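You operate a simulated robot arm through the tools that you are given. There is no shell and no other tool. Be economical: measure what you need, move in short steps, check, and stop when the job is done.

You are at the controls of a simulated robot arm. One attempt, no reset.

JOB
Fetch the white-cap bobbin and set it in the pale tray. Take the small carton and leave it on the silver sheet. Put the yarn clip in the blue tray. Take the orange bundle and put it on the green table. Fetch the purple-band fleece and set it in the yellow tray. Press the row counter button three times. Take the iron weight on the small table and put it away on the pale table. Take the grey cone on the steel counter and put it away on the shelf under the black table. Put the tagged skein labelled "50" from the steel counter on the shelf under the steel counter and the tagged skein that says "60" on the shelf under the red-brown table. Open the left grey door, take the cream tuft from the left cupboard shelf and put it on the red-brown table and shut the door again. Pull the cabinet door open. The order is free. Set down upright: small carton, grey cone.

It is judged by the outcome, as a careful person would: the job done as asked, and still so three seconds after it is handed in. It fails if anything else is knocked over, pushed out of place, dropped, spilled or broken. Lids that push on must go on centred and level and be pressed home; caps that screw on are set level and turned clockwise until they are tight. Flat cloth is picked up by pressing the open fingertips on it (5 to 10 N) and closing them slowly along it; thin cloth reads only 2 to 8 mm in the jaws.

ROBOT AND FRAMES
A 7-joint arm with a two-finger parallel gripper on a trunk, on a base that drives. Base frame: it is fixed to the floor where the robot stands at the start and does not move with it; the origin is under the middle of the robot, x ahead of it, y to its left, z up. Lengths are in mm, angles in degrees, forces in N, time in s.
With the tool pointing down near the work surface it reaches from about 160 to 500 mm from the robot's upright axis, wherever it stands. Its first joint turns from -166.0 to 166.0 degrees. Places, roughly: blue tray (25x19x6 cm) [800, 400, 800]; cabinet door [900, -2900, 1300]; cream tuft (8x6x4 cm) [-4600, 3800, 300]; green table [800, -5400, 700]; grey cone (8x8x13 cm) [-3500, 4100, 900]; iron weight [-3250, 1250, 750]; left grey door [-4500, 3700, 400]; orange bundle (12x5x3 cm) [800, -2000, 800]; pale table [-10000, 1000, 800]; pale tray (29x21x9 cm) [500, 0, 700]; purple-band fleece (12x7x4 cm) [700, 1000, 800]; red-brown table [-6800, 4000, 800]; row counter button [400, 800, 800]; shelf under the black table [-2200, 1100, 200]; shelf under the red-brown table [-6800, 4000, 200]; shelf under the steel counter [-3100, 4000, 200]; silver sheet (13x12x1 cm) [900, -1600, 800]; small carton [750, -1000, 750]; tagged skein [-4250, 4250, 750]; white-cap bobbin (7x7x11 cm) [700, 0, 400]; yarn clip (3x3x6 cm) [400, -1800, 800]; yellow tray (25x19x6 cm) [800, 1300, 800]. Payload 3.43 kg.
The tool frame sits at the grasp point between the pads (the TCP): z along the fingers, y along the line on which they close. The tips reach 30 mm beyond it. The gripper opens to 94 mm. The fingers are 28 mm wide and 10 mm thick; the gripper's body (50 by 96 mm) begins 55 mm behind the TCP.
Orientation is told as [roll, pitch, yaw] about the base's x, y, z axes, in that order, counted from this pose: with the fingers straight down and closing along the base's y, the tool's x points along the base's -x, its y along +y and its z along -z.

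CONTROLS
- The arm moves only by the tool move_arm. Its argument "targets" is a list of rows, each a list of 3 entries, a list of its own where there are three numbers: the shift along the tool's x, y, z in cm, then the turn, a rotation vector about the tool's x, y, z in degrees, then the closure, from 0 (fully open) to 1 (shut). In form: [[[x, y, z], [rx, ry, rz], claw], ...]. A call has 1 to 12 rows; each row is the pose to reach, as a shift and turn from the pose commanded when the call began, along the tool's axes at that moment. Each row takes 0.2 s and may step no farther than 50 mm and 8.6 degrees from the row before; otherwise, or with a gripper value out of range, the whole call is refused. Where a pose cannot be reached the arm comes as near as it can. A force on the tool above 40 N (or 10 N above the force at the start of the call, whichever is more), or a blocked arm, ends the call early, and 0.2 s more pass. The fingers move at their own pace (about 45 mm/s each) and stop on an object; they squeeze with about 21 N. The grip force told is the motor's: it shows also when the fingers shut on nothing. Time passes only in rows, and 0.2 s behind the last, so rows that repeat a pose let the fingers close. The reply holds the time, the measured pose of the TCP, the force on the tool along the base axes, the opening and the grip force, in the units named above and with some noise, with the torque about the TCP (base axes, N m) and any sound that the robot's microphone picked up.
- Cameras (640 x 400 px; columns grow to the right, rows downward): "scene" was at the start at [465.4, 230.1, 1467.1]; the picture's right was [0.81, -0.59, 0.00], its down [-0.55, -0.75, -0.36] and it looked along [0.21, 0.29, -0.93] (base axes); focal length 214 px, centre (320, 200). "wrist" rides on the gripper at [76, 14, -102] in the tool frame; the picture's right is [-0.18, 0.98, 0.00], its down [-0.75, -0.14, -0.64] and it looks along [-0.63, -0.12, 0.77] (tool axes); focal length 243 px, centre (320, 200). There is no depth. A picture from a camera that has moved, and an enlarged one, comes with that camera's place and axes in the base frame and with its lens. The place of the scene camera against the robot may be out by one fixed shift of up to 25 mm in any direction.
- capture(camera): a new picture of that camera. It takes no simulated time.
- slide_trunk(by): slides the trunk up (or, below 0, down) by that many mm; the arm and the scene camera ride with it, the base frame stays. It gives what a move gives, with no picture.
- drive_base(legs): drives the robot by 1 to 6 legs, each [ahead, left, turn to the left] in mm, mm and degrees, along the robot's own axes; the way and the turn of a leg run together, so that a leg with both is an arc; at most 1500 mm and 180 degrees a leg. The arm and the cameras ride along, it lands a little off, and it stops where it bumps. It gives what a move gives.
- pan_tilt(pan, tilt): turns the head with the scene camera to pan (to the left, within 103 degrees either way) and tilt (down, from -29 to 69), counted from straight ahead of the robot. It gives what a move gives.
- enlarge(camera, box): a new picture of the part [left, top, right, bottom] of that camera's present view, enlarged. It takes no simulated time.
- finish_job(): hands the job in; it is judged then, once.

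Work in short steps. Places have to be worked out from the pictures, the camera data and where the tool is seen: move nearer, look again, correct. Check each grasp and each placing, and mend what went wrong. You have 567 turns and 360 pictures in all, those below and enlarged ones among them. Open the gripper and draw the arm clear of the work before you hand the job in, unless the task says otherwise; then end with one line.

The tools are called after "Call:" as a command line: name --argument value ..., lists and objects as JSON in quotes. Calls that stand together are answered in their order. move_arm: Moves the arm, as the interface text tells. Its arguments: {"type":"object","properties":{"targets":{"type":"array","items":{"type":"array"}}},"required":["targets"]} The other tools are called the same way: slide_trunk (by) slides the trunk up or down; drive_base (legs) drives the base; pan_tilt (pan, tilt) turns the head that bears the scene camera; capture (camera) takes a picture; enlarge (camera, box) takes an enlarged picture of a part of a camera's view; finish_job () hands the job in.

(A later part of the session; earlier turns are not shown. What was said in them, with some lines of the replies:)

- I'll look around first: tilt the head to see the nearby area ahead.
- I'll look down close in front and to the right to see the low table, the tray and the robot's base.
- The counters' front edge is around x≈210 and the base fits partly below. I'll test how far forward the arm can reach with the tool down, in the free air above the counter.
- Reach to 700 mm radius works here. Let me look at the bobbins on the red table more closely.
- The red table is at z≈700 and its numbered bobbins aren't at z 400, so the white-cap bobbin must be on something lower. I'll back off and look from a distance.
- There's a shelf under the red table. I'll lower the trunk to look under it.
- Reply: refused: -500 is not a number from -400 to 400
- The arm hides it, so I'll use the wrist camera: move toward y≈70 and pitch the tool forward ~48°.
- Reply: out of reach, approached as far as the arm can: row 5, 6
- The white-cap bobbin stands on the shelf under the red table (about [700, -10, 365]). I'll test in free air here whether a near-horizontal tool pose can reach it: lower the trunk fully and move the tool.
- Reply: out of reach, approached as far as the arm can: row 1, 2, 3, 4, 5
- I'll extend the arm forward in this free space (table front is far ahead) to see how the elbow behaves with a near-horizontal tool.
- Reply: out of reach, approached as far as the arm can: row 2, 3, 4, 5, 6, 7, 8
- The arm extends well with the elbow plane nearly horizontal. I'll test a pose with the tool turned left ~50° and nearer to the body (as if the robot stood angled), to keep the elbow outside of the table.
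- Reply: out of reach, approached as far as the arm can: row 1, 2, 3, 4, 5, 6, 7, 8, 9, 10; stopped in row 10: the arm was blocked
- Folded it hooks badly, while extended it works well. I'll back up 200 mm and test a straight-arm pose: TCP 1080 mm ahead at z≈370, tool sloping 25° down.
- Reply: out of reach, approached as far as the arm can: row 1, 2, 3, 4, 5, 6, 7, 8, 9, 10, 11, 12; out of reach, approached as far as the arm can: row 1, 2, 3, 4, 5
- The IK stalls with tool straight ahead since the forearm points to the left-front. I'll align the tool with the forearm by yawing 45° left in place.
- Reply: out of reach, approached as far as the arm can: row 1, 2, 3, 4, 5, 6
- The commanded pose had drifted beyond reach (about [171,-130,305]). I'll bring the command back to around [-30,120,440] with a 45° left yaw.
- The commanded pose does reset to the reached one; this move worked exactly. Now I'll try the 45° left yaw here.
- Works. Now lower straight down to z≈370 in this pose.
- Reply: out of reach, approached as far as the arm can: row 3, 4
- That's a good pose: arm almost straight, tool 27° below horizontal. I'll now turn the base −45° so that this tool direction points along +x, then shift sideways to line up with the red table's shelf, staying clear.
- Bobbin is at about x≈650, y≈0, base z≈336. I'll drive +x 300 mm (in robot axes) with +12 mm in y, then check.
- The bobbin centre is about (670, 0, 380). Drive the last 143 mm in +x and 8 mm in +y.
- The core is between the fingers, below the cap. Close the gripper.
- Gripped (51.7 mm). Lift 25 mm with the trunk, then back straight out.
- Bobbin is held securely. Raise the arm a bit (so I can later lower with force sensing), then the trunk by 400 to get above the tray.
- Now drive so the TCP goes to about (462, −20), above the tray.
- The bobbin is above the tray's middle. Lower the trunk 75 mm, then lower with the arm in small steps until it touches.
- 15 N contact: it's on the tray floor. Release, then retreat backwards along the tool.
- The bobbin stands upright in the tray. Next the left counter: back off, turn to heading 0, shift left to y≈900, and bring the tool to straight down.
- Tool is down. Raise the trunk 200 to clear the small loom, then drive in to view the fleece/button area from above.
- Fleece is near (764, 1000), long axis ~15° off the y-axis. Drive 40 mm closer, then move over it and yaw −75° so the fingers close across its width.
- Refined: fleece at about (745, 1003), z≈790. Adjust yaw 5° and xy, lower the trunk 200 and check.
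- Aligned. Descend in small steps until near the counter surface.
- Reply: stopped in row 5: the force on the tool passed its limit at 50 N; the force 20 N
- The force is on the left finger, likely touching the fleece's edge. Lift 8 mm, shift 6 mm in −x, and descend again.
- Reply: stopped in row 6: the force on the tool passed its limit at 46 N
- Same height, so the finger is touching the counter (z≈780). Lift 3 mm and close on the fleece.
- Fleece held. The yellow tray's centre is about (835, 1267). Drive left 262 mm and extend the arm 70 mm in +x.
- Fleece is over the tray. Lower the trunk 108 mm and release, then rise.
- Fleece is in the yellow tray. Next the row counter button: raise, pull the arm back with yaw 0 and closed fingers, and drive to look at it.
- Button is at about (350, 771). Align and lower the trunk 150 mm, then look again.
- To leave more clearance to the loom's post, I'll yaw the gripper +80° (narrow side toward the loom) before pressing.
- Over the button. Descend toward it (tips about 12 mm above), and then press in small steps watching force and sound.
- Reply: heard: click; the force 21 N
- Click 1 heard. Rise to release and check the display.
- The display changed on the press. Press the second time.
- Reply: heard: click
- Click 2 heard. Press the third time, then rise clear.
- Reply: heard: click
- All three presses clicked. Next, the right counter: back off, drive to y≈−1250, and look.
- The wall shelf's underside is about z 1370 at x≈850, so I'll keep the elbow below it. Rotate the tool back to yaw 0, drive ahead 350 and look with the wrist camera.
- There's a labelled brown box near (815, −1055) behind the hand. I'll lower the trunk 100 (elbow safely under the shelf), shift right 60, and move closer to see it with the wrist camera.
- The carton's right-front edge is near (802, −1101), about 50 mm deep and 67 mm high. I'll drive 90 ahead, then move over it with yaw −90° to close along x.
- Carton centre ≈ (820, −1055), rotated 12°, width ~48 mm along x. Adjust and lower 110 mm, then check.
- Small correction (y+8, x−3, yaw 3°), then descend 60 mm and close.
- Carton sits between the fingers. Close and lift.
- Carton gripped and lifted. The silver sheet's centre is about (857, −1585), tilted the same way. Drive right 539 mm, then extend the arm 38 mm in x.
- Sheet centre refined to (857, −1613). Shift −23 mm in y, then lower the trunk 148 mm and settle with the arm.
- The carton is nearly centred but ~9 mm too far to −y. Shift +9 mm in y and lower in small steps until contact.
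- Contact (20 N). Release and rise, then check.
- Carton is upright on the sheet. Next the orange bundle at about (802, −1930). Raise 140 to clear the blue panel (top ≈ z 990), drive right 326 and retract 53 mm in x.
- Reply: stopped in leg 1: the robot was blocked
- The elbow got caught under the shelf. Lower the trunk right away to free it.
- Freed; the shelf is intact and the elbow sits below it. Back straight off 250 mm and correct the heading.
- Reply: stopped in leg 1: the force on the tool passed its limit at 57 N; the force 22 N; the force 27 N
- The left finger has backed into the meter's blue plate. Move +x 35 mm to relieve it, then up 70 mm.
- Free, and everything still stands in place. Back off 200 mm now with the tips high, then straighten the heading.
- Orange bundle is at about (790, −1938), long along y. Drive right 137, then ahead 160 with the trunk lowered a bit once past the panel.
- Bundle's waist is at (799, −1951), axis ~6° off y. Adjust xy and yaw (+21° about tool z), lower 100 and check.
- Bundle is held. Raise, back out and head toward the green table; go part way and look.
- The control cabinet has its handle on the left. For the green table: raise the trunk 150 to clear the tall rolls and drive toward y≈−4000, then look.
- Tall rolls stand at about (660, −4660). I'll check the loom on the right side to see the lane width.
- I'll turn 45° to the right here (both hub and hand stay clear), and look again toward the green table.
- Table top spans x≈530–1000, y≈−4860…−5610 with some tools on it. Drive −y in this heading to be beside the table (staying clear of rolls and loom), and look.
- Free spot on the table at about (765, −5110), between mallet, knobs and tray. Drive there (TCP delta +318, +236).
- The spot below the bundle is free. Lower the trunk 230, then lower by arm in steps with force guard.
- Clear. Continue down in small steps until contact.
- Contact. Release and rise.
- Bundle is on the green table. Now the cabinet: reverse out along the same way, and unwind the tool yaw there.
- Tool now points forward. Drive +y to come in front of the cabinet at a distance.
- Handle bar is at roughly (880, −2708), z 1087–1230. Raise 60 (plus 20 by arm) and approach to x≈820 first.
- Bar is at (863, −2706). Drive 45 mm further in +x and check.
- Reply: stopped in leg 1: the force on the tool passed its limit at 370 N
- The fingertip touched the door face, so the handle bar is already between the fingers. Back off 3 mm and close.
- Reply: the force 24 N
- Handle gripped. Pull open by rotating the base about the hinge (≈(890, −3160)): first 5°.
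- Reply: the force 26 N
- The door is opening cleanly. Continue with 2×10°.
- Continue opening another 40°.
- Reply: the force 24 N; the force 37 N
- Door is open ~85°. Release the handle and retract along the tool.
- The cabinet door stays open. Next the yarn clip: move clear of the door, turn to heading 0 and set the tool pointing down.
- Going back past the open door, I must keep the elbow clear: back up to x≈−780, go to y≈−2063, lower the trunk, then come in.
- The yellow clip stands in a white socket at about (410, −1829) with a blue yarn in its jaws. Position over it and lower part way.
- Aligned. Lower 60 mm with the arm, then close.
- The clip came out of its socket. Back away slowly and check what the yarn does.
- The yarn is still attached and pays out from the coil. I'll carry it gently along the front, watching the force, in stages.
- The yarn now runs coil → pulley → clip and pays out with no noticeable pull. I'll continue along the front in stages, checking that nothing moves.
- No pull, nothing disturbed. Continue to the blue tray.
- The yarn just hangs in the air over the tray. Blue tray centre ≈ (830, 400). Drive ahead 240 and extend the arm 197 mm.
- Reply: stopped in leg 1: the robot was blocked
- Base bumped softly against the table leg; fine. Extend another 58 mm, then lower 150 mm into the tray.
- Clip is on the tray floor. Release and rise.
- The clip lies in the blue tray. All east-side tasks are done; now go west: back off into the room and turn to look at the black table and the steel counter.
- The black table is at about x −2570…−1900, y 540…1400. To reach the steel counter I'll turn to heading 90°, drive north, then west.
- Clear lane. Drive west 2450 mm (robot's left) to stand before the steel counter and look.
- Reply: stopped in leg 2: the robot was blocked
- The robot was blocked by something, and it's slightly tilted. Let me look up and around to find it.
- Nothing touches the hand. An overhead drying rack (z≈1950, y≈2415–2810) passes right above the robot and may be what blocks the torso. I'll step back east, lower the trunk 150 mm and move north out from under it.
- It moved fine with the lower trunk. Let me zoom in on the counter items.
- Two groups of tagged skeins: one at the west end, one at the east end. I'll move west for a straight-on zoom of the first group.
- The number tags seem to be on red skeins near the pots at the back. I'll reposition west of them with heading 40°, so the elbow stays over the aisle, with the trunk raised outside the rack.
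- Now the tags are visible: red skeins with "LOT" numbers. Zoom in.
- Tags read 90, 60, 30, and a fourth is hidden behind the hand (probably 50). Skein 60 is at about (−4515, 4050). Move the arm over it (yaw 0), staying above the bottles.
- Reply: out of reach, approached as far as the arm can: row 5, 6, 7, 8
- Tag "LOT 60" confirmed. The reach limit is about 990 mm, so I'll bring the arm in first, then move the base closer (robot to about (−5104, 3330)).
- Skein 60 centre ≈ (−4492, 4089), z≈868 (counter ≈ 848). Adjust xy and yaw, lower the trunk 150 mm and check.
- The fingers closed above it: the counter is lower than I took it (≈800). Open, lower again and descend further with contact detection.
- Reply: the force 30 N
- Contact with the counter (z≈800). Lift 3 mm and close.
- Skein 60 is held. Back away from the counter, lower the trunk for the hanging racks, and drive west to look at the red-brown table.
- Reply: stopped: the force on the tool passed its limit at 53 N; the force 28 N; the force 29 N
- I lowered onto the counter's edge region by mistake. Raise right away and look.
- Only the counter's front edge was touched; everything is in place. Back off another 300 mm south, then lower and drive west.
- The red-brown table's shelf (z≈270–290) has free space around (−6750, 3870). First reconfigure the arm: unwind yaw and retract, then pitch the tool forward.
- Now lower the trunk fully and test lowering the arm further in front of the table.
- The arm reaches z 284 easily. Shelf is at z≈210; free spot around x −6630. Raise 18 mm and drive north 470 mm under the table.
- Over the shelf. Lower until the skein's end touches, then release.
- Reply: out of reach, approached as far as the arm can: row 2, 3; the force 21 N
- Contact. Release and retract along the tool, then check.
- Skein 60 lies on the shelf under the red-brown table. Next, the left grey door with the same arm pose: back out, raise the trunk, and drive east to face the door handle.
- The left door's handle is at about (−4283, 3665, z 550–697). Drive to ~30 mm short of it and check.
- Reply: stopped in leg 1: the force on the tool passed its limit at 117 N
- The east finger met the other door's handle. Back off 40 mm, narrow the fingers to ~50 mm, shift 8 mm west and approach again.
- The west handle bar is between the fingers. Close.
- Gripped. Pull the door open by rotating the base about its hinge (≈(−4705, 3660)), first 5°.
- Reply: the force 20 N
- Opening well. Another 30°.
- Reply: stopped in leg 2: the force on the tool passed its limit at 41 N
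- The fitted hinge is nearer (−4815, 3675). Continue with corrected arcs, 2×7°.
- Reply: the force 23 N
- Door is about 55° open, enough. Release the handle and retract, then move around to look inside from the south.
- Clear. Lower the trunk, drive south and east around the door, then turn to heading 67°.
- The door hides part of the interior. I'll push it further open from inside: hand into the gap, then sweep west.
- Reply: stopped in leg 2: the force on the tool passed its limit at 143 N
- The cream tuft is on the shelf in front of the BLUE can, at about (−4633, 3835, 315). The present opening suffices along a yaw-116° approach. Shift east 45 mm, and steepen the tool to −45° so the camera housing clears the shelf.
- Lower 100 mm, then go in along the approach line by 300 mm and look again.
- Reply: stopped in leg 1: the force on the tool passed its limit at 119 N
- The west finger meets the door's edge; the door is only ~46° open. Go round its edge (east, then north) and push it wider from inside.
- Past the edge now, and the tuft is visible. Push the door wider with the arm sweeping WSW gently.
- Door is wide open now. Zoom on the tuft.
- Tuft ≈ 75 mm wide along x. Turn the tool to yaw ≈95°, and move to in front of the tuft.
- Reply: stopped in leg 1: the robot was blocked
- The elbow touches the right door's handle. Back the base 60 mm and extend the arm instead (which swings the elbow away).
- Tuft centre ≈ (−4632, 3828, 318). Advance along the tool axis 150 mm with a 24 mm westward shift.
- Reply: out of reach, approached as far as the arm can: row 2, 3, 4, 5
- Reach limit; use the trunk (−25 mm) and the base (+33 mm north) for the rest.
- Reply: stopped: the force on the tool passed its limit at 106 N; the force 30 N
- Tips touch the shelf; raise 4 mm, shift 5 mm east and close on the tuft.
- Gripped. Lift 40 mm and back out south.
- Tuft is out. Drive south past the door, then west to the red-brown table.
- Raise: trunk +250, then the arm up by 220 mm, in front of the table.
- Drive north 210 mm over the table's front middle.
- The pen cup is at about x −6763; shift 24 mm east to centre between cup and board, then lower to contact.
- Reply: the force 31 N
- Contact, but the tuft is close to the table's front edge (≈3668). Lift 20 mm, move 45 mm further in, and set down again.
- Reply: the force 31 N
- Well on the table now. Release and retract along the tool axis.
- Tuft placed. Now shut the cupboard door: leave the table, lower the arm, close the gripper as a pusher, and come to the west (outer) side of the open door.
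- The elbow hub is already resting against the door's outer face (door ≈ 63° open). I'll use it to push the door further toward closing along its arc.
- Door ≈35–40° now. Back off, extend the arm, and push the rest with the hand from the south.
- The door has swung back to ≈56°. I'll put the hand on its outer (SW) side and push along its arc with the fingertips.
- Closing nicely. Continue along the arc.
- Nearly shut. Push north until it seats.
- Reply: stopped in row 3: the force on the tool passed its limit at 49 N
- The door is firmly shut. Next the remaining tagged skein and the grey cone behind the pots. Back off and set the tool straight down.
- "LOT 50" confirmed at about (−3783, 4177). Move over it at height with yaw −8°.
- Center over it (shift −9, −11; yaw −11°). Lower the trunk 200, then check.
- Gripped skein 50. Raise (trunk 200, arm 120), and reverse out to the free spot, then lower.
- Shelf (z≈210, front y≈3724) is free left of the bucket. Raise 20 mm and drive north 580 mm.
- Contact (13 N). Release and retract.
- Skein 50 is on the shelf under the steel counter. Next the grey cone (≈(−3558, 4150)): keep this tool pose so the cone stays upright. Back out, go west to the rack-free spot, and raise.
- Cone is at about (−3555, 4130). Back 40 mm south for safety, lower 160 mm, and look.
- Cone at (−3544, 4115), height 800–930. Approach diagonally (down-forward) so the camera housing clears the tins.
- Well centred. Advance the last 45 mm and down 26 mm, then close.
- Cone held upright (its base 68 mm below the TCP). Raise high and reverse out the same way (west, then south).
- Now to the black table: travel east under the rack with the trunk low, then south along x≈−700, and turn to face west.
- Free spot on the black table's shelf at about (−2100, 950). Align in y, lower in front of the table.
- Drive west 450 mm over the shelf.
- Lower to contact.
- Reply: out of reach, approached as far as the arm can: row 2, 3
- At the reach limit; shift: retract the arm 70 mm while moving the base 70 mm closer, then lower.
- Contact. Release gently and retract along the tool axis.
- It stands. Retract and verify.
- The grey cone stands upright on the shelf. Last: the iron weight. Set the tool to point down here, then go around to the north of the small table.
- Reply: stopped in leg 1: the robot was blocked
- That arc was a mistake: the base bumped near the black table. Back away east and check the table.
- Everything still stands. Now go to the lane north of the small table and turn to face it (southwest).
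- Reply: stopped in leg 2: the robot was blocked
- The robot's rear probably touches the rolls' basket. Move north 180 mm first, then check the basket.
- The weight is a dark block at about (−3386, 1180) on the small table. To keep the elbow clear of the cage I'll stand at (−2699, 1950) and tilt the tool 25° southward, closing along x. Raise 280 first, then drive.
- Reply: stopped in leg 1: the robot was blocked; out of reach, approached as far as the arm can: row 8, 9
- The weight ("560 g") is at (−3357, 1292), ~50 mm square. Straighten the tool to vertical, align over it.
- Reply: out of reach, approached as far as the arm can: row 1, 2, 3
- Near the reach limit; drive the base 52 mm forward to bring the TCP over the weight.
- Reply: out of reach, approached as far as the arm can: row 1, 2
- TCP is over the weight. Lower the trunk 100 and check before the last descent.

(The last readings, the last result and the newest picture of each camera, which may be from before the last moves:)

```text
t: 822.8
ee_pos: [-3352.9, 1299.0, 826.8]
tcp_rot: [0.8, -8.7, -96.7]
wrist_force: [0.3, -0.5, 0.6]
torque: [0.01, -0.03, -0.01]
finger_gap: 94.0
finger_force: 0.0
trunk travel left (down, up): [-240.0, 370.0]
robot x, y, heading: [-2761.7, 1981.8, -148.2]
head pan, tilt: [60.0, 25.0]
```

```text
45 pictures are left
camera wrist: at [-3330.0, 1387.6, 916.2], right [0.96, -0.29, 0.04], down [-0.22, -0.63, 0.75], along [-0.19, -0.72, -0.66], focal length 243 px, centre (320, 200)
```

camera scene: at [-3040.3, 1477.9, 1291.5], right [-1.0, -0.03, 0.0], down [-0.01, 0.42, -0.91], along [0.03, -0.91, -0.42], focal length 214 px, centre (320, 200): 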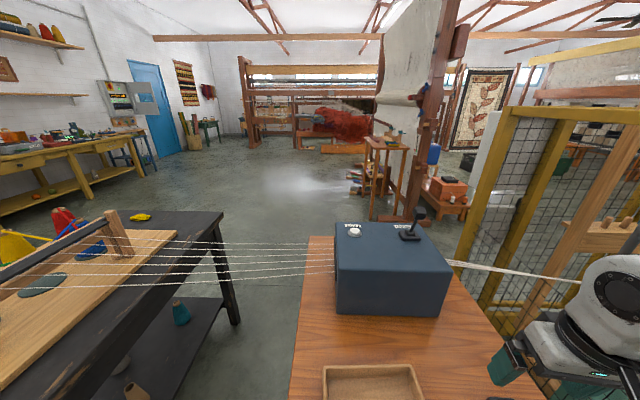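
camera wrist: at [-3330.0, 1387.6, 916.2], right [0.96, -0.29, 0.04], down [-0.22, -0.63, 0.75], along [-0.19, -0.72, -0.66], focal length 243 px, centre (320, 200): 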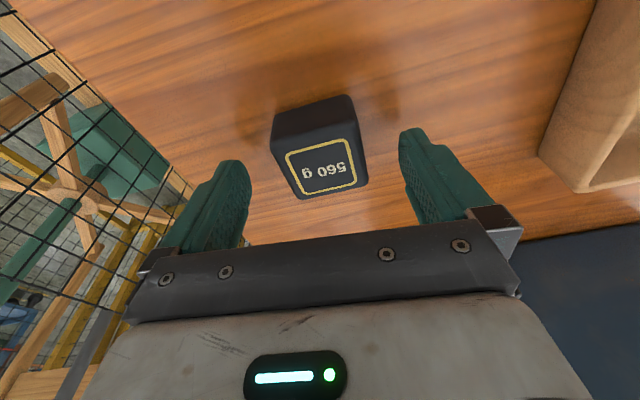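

Call:
drive_base --legs '[[6, 10, 0]]'

Call:
slide_trunk --by -42

Call:
move_arm --targets '[[[0, 0, 0], [0, 0, 0], 0.3], [[0, 0, 0], [0, 0, 0], 0.6], [[0, 0, 0], [0, 0, 0], 1], [[0, 0, 0], [0, 0, 0], 1], [[0, 0, 0], [0, 0, 0], 1], [[0, 0, 0], [0, 0, 0], 1]]'

Call:
capture --camera "wrist"

```text
t: 823.5
ee_pos: [-3354.5, 1286.5, 825.4]
tcp_rot: [0.9, -8.7, -96.6]
wrist_force: [0.5, -0.6, 0.1]
torque: [0.01, 0.01, 0.01]
finger_gap: 93.9
finger_force: 0.1
trunk travel left (down, up): [-240.0, 370.0]
robot x, y, heading: [-2762.7, 1965.5, -148.0]
head pan, tilt: [60.0, 25.0]
```

```text
t: 824.1
ee_pos: [-3354.1, 1288.0, 811.6]
tcp_rot: [0.8, -9.1, -96.9]
wrist_force: [5.0, 8.2, 14.2]
torque: [0.5, 0.52, -0.48]
finger_gap: 92.0
finger_force: 0.0
trunk travel left (down, up): [-219.0, 391.0]
robot x, y, heading: [-2765.8, 1969.6, -148.2]
head pan, tilt: [60.0, 25.0]
stopped: the force on the tool passed its limit at 54 N (the readings are from after the stop); the commanded pose is now the measured one
```

```text
t: 825.5
ee_pos: [-3352.8, 1287.3, 812.3]
tcp_rot: [0.8, -9.1, -96.5]
wrist_force: [-3.4, 1.9, 24.2]
torque: [0.3, 0.37, 0.16]
finger_gap: 52.6
finger_force: 21.2
trunk travel left (down, up): [-219.0, 391.0]
robot x, y, heading: [-2760.4, 1970.2, -147.8]
head pan, tilt: [60.0, 25.0]
```

```text
44 pictures are left
camera wrist: at [-3329.5, 1375.8, 901.3], right [0.96, -0.29, 0.04], down [-0.22, -0.62, 0.75], along [-0.19, -0.73, -0.66], focal length 243 px, centre (320, 200)
```

wrist: 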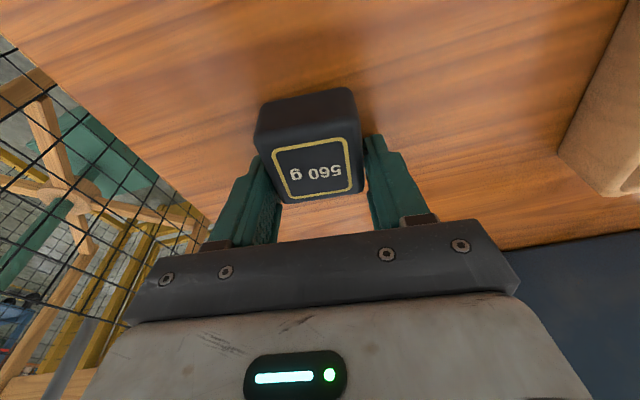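

The table surface was at z≈780; the weight is gripped (52.6 mm). Lift 60 mm and back out north.

Call:
slide_trunk --by 60

Call:
drive_base --legs '[[-100, -155, 0], [-208, -320, 0]]'

Call:
capture --camera "wrist"

Call:
capture --camera "scene"

```text
t: 826.5
ee_pos: [-3353.9, 1287.0, 870.5]
tcp_rot: [0.8, -8.9, -96.6]
wrist_force: [-0.4, 0.4, -5.4]
torque: [-0.06, 0.01, -0.03]
finger_gap: 52.5
finger_force: 20.8
trunk travel left (down, up): [-279.0, 331.0]
robot x, y, heading: [-2762.1, 1968.9, -148.2]
head pan, tilt: [60.0, 25.0]
```

```text
t: 830.0
ee_pos: [-3344.4, 1858.1, 869.4]
tcp_rot: [0.7, -8.9, -96.9]
wrist_force: [-0.7, 0.4, -5.3]
torque: [-0.09, 0.03, 0.01]
finger_gap: 52.3
finger_force: 21.0
trunk travel left (down, up): [-279.0, 331.0]
robot x, y, heading: [-2752.5, 2539.8, -148.2]
head pan, tilt: [60.0, 25.0]
```

```text
43 pictures are left
camera wrist: at [-3320.6, 1947.2, 959.9], right [0.95, -0.3, 0.04], down [-0.23, -0.62, 0.75], along [-0.2, -0.73, -0.66], focal length 243 px, centre (320, 200)
```

wrist: 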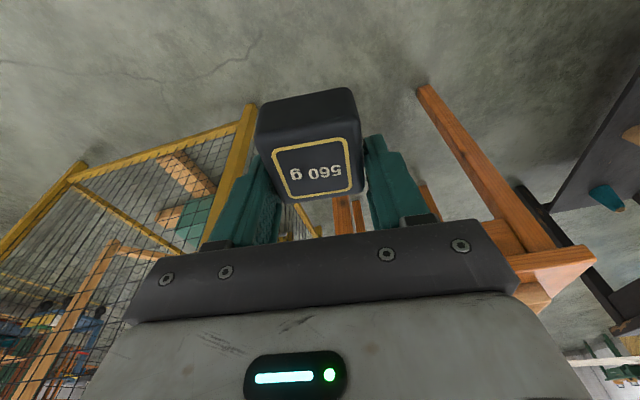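

```text
42 pictures are left
camera scene: at [-3030.0, 2036.8, 1230.0], right [-1.0, -0.03, 0.0], down [-0.01, 0.42, -0.91], along [0.03, -0.91, -0.42], focal length 214 px, centre (320, 200)
```

scene: 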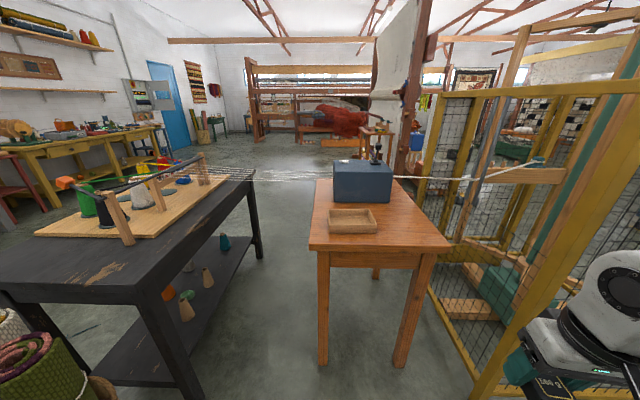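

Weight held securely. Turn to face west and drive along the aisle, checking on the way.

Call:
drive_base --legs '[[0, 0, -31.8], [0, -180, 0], [1400, 0, 0], [1400, 0, 0]]'

Call:
pan_tilt --pan 10 --tilt 15

Call:
capture --camera "scene"

```text
t: 846.3
ee_pos: [-6420.6, 2503.8, 871.1]
tcp_rot: [0.8, -9.1, -129.6]
wrist_force: [-0.8, -0.3, -6.8]
torque: [-0.06, 0.02, 0.03]
finger_gap: 52.4
finger_force: 21.4
trunk travel left (down, up): [-279.0, 331.0]
robot x, y, heading: [-5553.0, 2755.1, 178.9]
head pan, tilt: [60.0, 25.0]
```

```text
t: 847.5
ee_pos: [-6420.8, 2505.5, 871.4]
tcp_rot: [0.6, -9.0, -129.6]
wrist_force: [-1.1, 0.2, -5.8]
torque: [-0.07, 0.04, -0.01]
finger_gap: 52.4
finger_force: 21.1
trunk travel left (down, up): [-279.0, 331.0]
robot x, y, heading: [-5551.8, 2755.6, 179.2]
head pan, tilt: [10.0, 15.0]
```

```text
41 pictures are left
camera scene: at [-6101.6, 2541.9, 1246.2], right [-0.16, 0.99, 0.0], down [0.26, 0.04, -0.97], along [-0.95, -0.15, -0.26], focal length 214 px, centre (320, 200)
```

scene: 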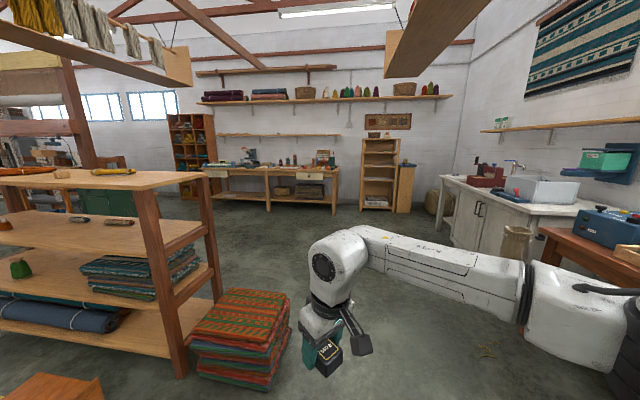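

Clear ahead: the pale workbench is at the far west wall. Continue west.

Call:
drive_base --legs '[[1250, 0, 0], [1250, 0, 0]]'

Call:
pan_tilt --pan 25 --tilt 25

Call:
capture --camera "scene"

```text
t: 859.6
ee_pos: [-8918.1, 2534.9, 870.4]
tcp_rot: [0.8, -9.0, -129.4]
wrist_force: [-0.3, 0.4, -6.1]
torque: [-0.06, 0.01, -0.02]
finger_gap: 52.3
finger_force: 21.1
trunk travel left (down, up): [-279.0, 331.0]
robot x, y, heading: [-8052.1, 2788.0, 179.1]
head pan, tilt: [10.0, 15.0]
```

```text
t: 860.4
ee_pos: [-8917.9, 2535.9, 869.4]
tcp_rot: [0.9, -9.0, -129.5]
wrist_force: [0.8, 0.8, -5.1]
torque: [-0.05, 0.08, 0.0]
finger_gap: 52.4
finger_force: 21.5
trunk travel left (down, up): [-279.0, 331.0]
robot x, y, heading: [-8051.5, 2787.4, 179.3]
head pan, tilt: [25.0, 25.0]
```

```text
40 pictures are left
camera scene: at [-8589.8, 2551.3, 1230.0], right [-0.41, 0.91, 0.0], down [0.39, 0.17, -0.91], along [-0.83, -0.37, -0.42], focal length 214 px, centre (320, 200)
```

scene: 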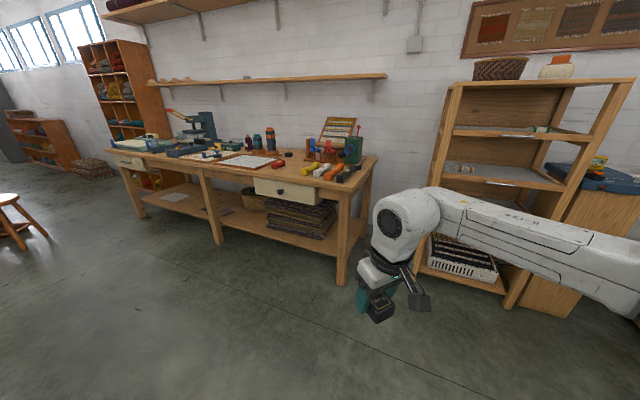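

The pale table's front edge is at x≈−9600, y≈100…2280. Drive south along it to look at its top for a free spot.

Call:
drive_base --legs '[[0, 1150, 0], [250, 0, 0]]'

Call:
pan_tilt --pan 0 --tilt 35

Call:
capture --camera "scene"

```text
t: 867.7
ee_pos: [-9191.9, 1401.4, 870.9]
tcp_rot: [0.7, -9.0, -129.7]
wrist_force: [1.2, 0.2, -6.4]
torque: [-0.04, 0.05, 0.01]
finger_gap: 52.3
finger_force: 21.3
trunk travel left (down, up): [-279.0, 331.0]
robot x, y, heading: [-8325.1, 1646.2, 178.9]
head pan, tilt: [25.0, 25.0]
```

```text
t: 868.6
ee_pos: [-9192.0, 1400.9, 870.1]
tcp_rot: [0.8, -8.9, -129.8]
wrist_force: [0.6, -0.3, -4.8]
torque: [-0.07, 0.08, -0.02]
finger_gap: 52.5
finger_force: 21.3
trunk travel left (down, up): [-279.0, 331.0]
robot x, y, heading: [-8326.2, 1646.3, 178.8]
head pan, tilt: [0.0, 35.0]
```

```text
39 pictures are left
camera scene: at [-8867.3, 1454.2, 1214.2], right [0.02, 1.0, 0.0], down [0.57, -0.01, -0.82], along [-0.82, 0.02, -0.57], focal length 214 px, centre (320, 200)
```

scene: 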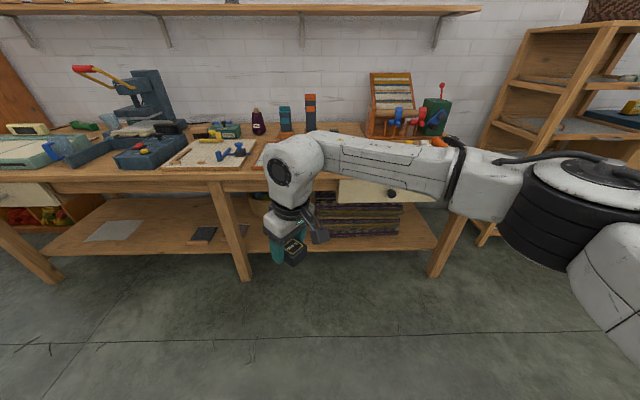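

Raise 80, rotate the tool so the camera looks straight at the table (yaw 180°), and come closer.

Call:
slide_trunk --by 80

Call:
move_arm --targets '[[[0, 0, 0], [0, 1.3, 7.1], 1], [[0, 0, 0], [0, 2.6, 14.3], 1], [[0, 0, 0], [0, 3.9, 21.4], 1], [[0, 0, 0], [0, 5.1, 28.6], 1], [[0, 0, 0], [0, 6.4, 35.7], 1], [[0, 0, 0], [0, 7.7, 42.9], 1], [[0, 0, 0], [0, 9, 50], 1]]'

Call:
drive_base --legs '[[250, 0, 0]]'

Call:
capture --camera "wrist"

```text
t: 869.8
ee_pos: [-9192.6, 1401.1, 949.3]
tcp_rot: [0.7, -9.0, -129.8]
wrist_force: [-0.2, 1.0, -5.5]
torque: [-0.03, 0.03, 0.01]
finger_gap: 52.5
finger_force: 21.0
trunk travel left (down, up): [-359.0, 251.0]
robot x, y, heading: [-8319.7, 1649.9, 178.6]
head pan, tilt: [0.0, 35.0]
```

```text
t: 871.4
ee_pos: [-9192.1, 1400.7, 951.1]
tcp_rot: [3.8, 2.7, -179.6]
wrist_force: [-0.8, 0.4, -5.8]
torque: [0.0, 0.09, 0.01]
finger_gap: 52.2
finger_force: 21.3
trunk travel left (down, up): [-359.0, 251.0]
robot x, y, heading: [-8322.8, 1649.3, 178.9]
head pan, tilt: [0.0, 35.0]
```

```text
t: 873.2
ee_pos: [-9442.5, 1408.4, 951.5]
tcp_rot: [3.7, 2.7, -179.5]
wrist_force: [-0.1, -0.7, -4.9]
torque: [-0.01, 0.09, 0.02]
finger_gap: 52.4
finger_force: 20.9
trunk travel left (down, up): [-359.0, 251.0]
robot x, y, heading: [-8571.9, 1654.3, 178.8]
head pan, tilt: [0.0, 35.0]
```

```text
38 pictures are left
camera wrist: at [-9372.0, 1401.0, 1057.0], right [-0.18, -0.98, 0.05], down [-0.78, 0.18, 0.6], along [-0.6, 0.06, -0.8], focal length 243 px, centre (320, 200)
```

wrist: 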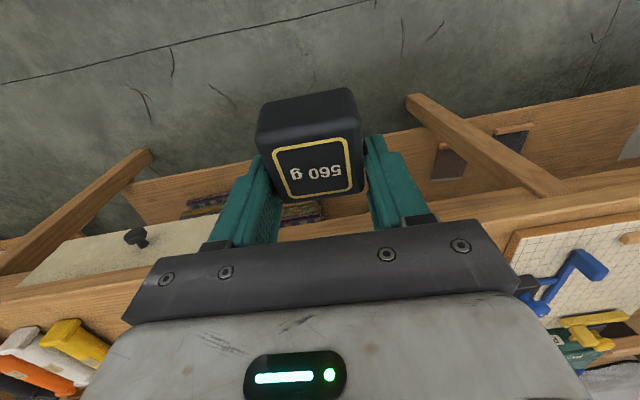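

Call:
drive_base --legs '[[170, 0, 0]]'

Call:
capture --camera "wrist"

Call:
pan_tilt --pan 20 --tilt 45

Call:
capture --camera "scene"

```text
t: 874.6
ee_pos: [-9613.4, 1413.3, 950.6]
tcp_rot: [3.7, 2.7, -179.6]
wrist_force: [0.3, 0.6, -5.5]
torque: [0.03, 0.07, 0.0]
finger_gap: 52.1
finger_force: 21.5
trunk travel left (down, up): [-359.0, 251.0]
robot x, y, heading: [-8742.1, 1660.0, 178.6]
head pan, tilt: [0.0, 35.0]
```

```text
37 pictures are left
camera wrist: at [-9543.2, 1406.2, 1056.9], right [-0.18, -0.98, 0.05], down [-0.78, 0.18, 0.6], along [-0.59, 0.06, -0.8], focal length 243 px, centre (320, 200)
```

wrist: 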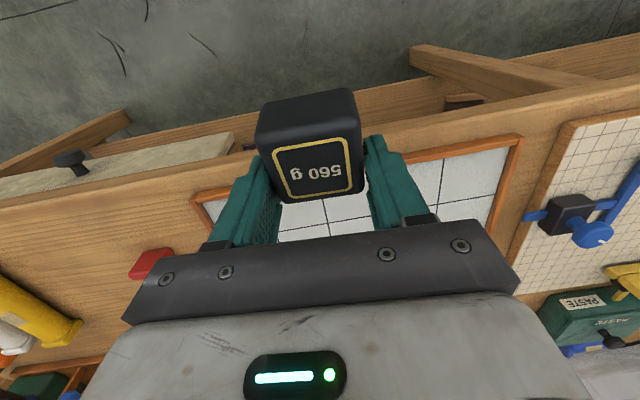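

```text
t: 875.5
ee_pos: [-9614.3, 1413.6, 949.8]
tcp_rot: [3.7, 2.7, -179.5]
wrist_force: [-0.4, 0.1, -5.6]
torque: [-0.01, 0.09, 0.01]
finger_gap: 52.3
finger_force: 21.0
trunk travel left (down, up): [-359.0, 251.0]
robot x, y, heading: [-8744.4, 1657.6, 178.9]
head pan, tilt: [20.0, 45.0]
```

```text
36 pictures are left
camera scene: at [-9278.6, 1437.2, 1279.4], right [-0.32, 0.95, 0.0], down [0.67, 0.23, -0.71], along [-0.67, -0.23, -0.71], focal length 214 px, centre (320, 200)
```

scene: 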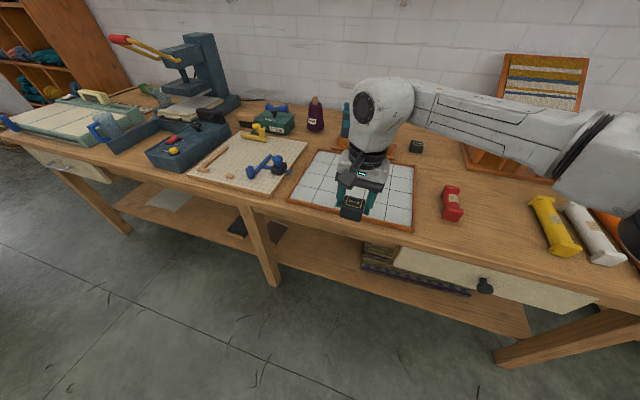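

A free spot is at about (−9745, 1842), between the red and yellow rolls. Drive there.

Call:
drive_base --legs '[[0, -426, 0], [138, 0, 0]]'

Call:
capture --camera "wrist"

Call:
capture --camera "scene"

```text
t: 879.0
ee_pos: [-9742.5, 1840.8, 950.0]
tcp_rot: [3.7, 2.7, -179.4]
wrist_force: [-0.6, -0.6, -5.7]
torque: [0.04, 0.09, 0.02]
finger_gap: 52.1
finger_force: 20.8
trunk travel left (down, up): [-359.0, 251.0]
robot x, y, heading: [-8873.7, 2089.8, 178.6]
head pan, tilt: [20.0, 45.0]
```

```text
35 pictures are left
camera wrist: at [-9671.8, 1834.3, 1056.8], right [-0.18, -0.98, 0.05], down [-0.78, 0.18, 0.6], along [-0.59, 0.06, -0.8], focal length 243 px, centre (320, 200)
```

wrist: 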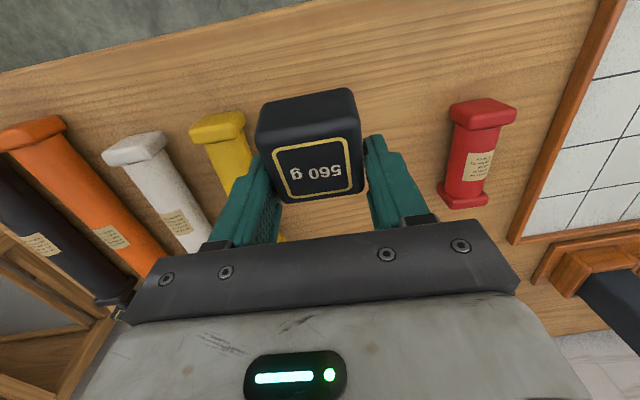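

```text
34 pictures are left
camera scene: at [-9407.1, 1865.6, 1279.5], right [-0.32, 0.95, 0.0], down [0.67, 0.23, -0.71], along [-0.67, -0.23, -0.71], focal length 214 px, centre (320, 200)
```

scene: 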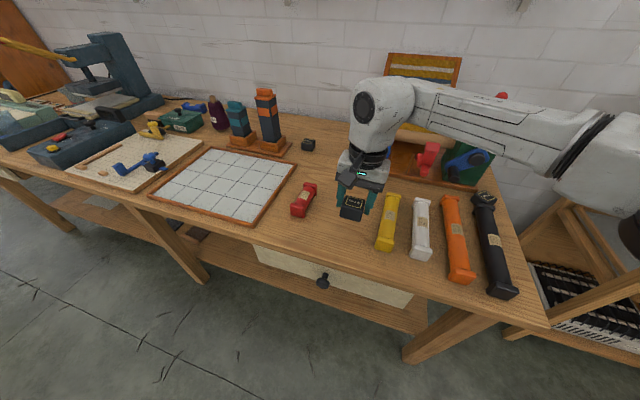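

Shift 30 mm south to centre between the rolls, then lower.

Call:
drive_base --legs '[[0, 30, 0]]'

Call:
slide_trunk --by -110

Call:
move_arm --targets '[[[0, 0, 0.5], [0, 0, 0], 1], [[0, 0, 1], [0, 0, 0], 1], [[0, 0, 1.5], [0, 0, 0], 1], [[0, 0, 2], [0, 0, 0], 1]]'

Call:
capture --camera "wrist"

```text
t: 879.8
ee_pos: [-9743.4, 1810.6, 950.2]
tcp_rot: [3.8, 2.7, -179.5]
wrist_force: [0.2, 0.2, -5.1]
torque: [0.03, 0.12, -0.01]
finger_gap: 52.5
finger_force: 20.7
trunk travel left (down, up): [-359.0, 251.0]
robot x, y, heading: [-8873.8, 2057.2, 178.7]
head pan, tilt: [20.0, 45.0]
```

```text
t: 881.2
ee_pos: [-9743.8, 1809.9, 839.5]
tcp_rot: [3.7, 2.7, -179.5]
wrist_force: [-0.6, -1.0, -4.8]
torque: [0.0, 0.08, 0.01]
finger_gap: 52.4
finger_force: 20.6
trunk travel left (down, up): [-249.0, 361.0]
robot x, y, heading: [-8876.4, 2054.4, 178.7]
head pan, tilt: [20.0, 45.0]
```

```text
t: 882.1
ee_pos: [-9742.5, 1808.9, 833.4]
tcp_rot: [4.0, 2.3, -179.5]
wrist_force: [6.1, 4.7, 15.7]
torque: [0.89, 0.13, -0.27]
finger_gap: 52.7
finger_force: 21.0
trunk travel left (down, up): [-249.0, 361.0]
robot x, y, heading: [-8873.4, 2058.6, 178.8]
head pan, tilt: [20.0, 45.0]
stopped in row 4: the force on the tool passed its limit at 46 N (the readings are from after the stop); the commanded pose is now the measured one
```

```text
33 pictures are left
camera wrist: at [-9671.5, 1802.5, 939.0], right [-0.18, -0.98, 0.06], down [-0.78, 0.18, 0.6], along [-0.6, 0.06, -0.8], focal length 243 px, centre (320, 200)
```

wrist: 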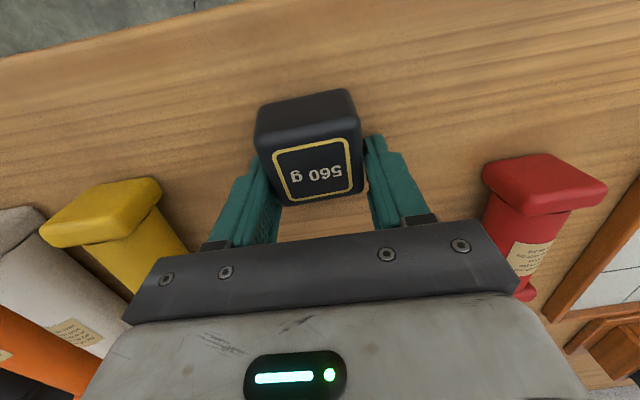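

Contact at z≈833: it's on the table. Release and rise, then verify.

Call:
move_arm --targets '[[[0, 0, -0.2], [0, 0, 0], 0.8], [[0, 0, -0.2], [0, 0, 0], 0.5], [[0, 0, -0.2], [0, 0, 0], 0.2], [[0, 0, -0.2], [0, 0, 0], 0.1], [[0, 0, -0.2], [0, 0, 0], 0.1], [[0, 0, -4], [0, 0, 0], 0.1], [[0, 0, -8], [0, 0, 0], 0], [[0, 0, -12], [0, 0, 0], 0]]'

Call:
drive_base --legs '[[-500, 0, 0]]'

Call:
pan_tilt --pan 10 --tilt 30

Call:
capture --camera "scene"

```text
t: 883.9
ee_pos: [-9748.4, 1818.2, 948.4]
tcp_rot: [4.0, 2.5, -179.5]
wrist_force: [-0.7, 0.3, 0.0]
torque: [-0.03, -0.02, -0.01]
finger_gap: 94.3
finger_force: 0.2
trunk travel left (down, up): [-249.0, 361.0]
robot x, y, heading: [-8871.5, 2055.1, 178.8]
head pan, tilt: [20.0, 45.0]
```

```text
t: 886.9
ee_pos: [-9245.7, 1805.3, 948.5]
tcp_rot: [3.9, 2.4, -179.4]
wrist_force: [-0.7, -0.9, -0.3]
torque: [-0.04, 0.03, -0.01]
finger_gap: 94.1
finger_force: 0.1
trunk travel left (down, up): [-249.0, 361.0]
robot x, y, heading: [-8369.4, 2051.0, 178.7]
head pan, tilt: [20.0, 45.0]
```

```text
t: 887.6
ee_pos: [-9245.0, 1806.0, 948.1]
tcp_rot: [4.0, 2.4, -179.3]
wrist_force: [0.0, 0.6, -0.4]
torque: [0.0, 0.01, 0.0]
finger_gap: 94.1
finger_force: 0.1
trunk travel left (down, up): [-249.0, 361.0]
robot x, y, heading: [-8370.7, 2045.3, 178.9]
head pan, tilt: [10.0, 30.0]
```

```text
32 pictures are left
camera scene: at [-8916.8, 1836.1, 1192.0], right [-0.15, 0.99, 0.0], down [0.49, 0.08, -0.87], along [-0.86, -0.13, -0.5], focal length 214 px, centre (320, 200)
```

scene: 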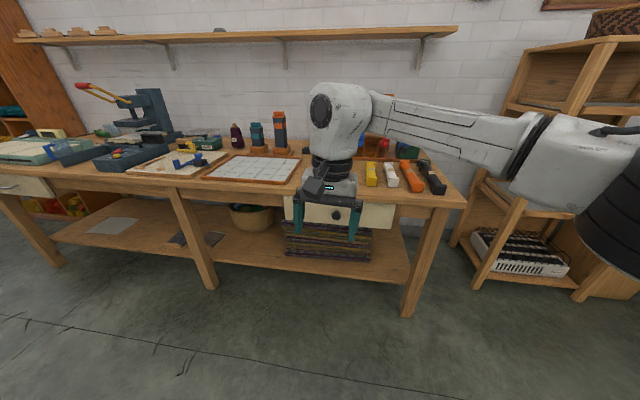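

Call:
drive_base --legs '[[0, 300, 0]]'

Call:
enlarge --camera "scene" --box '[300, 120, 500, 245]'

```text
t: 889.7
ee_pos: [-9254.0, 1506.5, 949.2]
tcp_rot: [4.1, 2.4, -179.6]
wrist_force: [-0.4, -0.8, 0.8]
torque: [0.0, 0.03, -0.02]
finger_gap: 94.2
finger_force: 0.0
trunk travel left (down, up): [-249.0, 361.0]
robot x, y, heading: [-8375.3, 1741.5, 178.5]
head pan, tilt: [10.0, 30.0]
```

```text
3.20 times, centred on (400, 182) of scene
camera zoom: at [-8924.1, 1536.8, 1192.1], right [-0.15, 0.99, 0.0], down [0.49, 0.08, -0.87], along [-0.86, -0.13, -0.5], focal length 686 px, centre (64, 256)
```

zoom: 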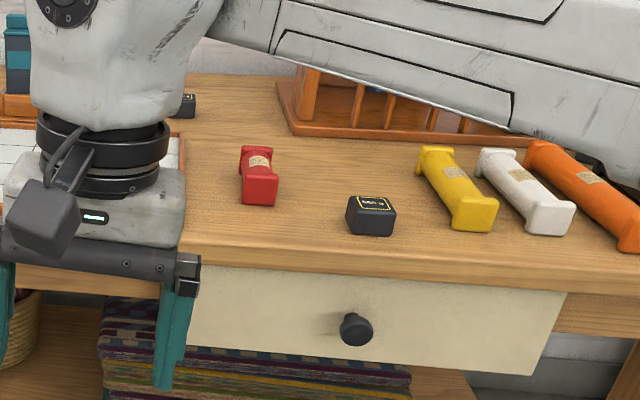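

All tasks are done, the gripper is open and the arm is clear of the work.

Call:
finish_job

```text
The job is handed in.
```

I finished every item on the list and handed the job in, with the gripper open and the arm clear of the work.
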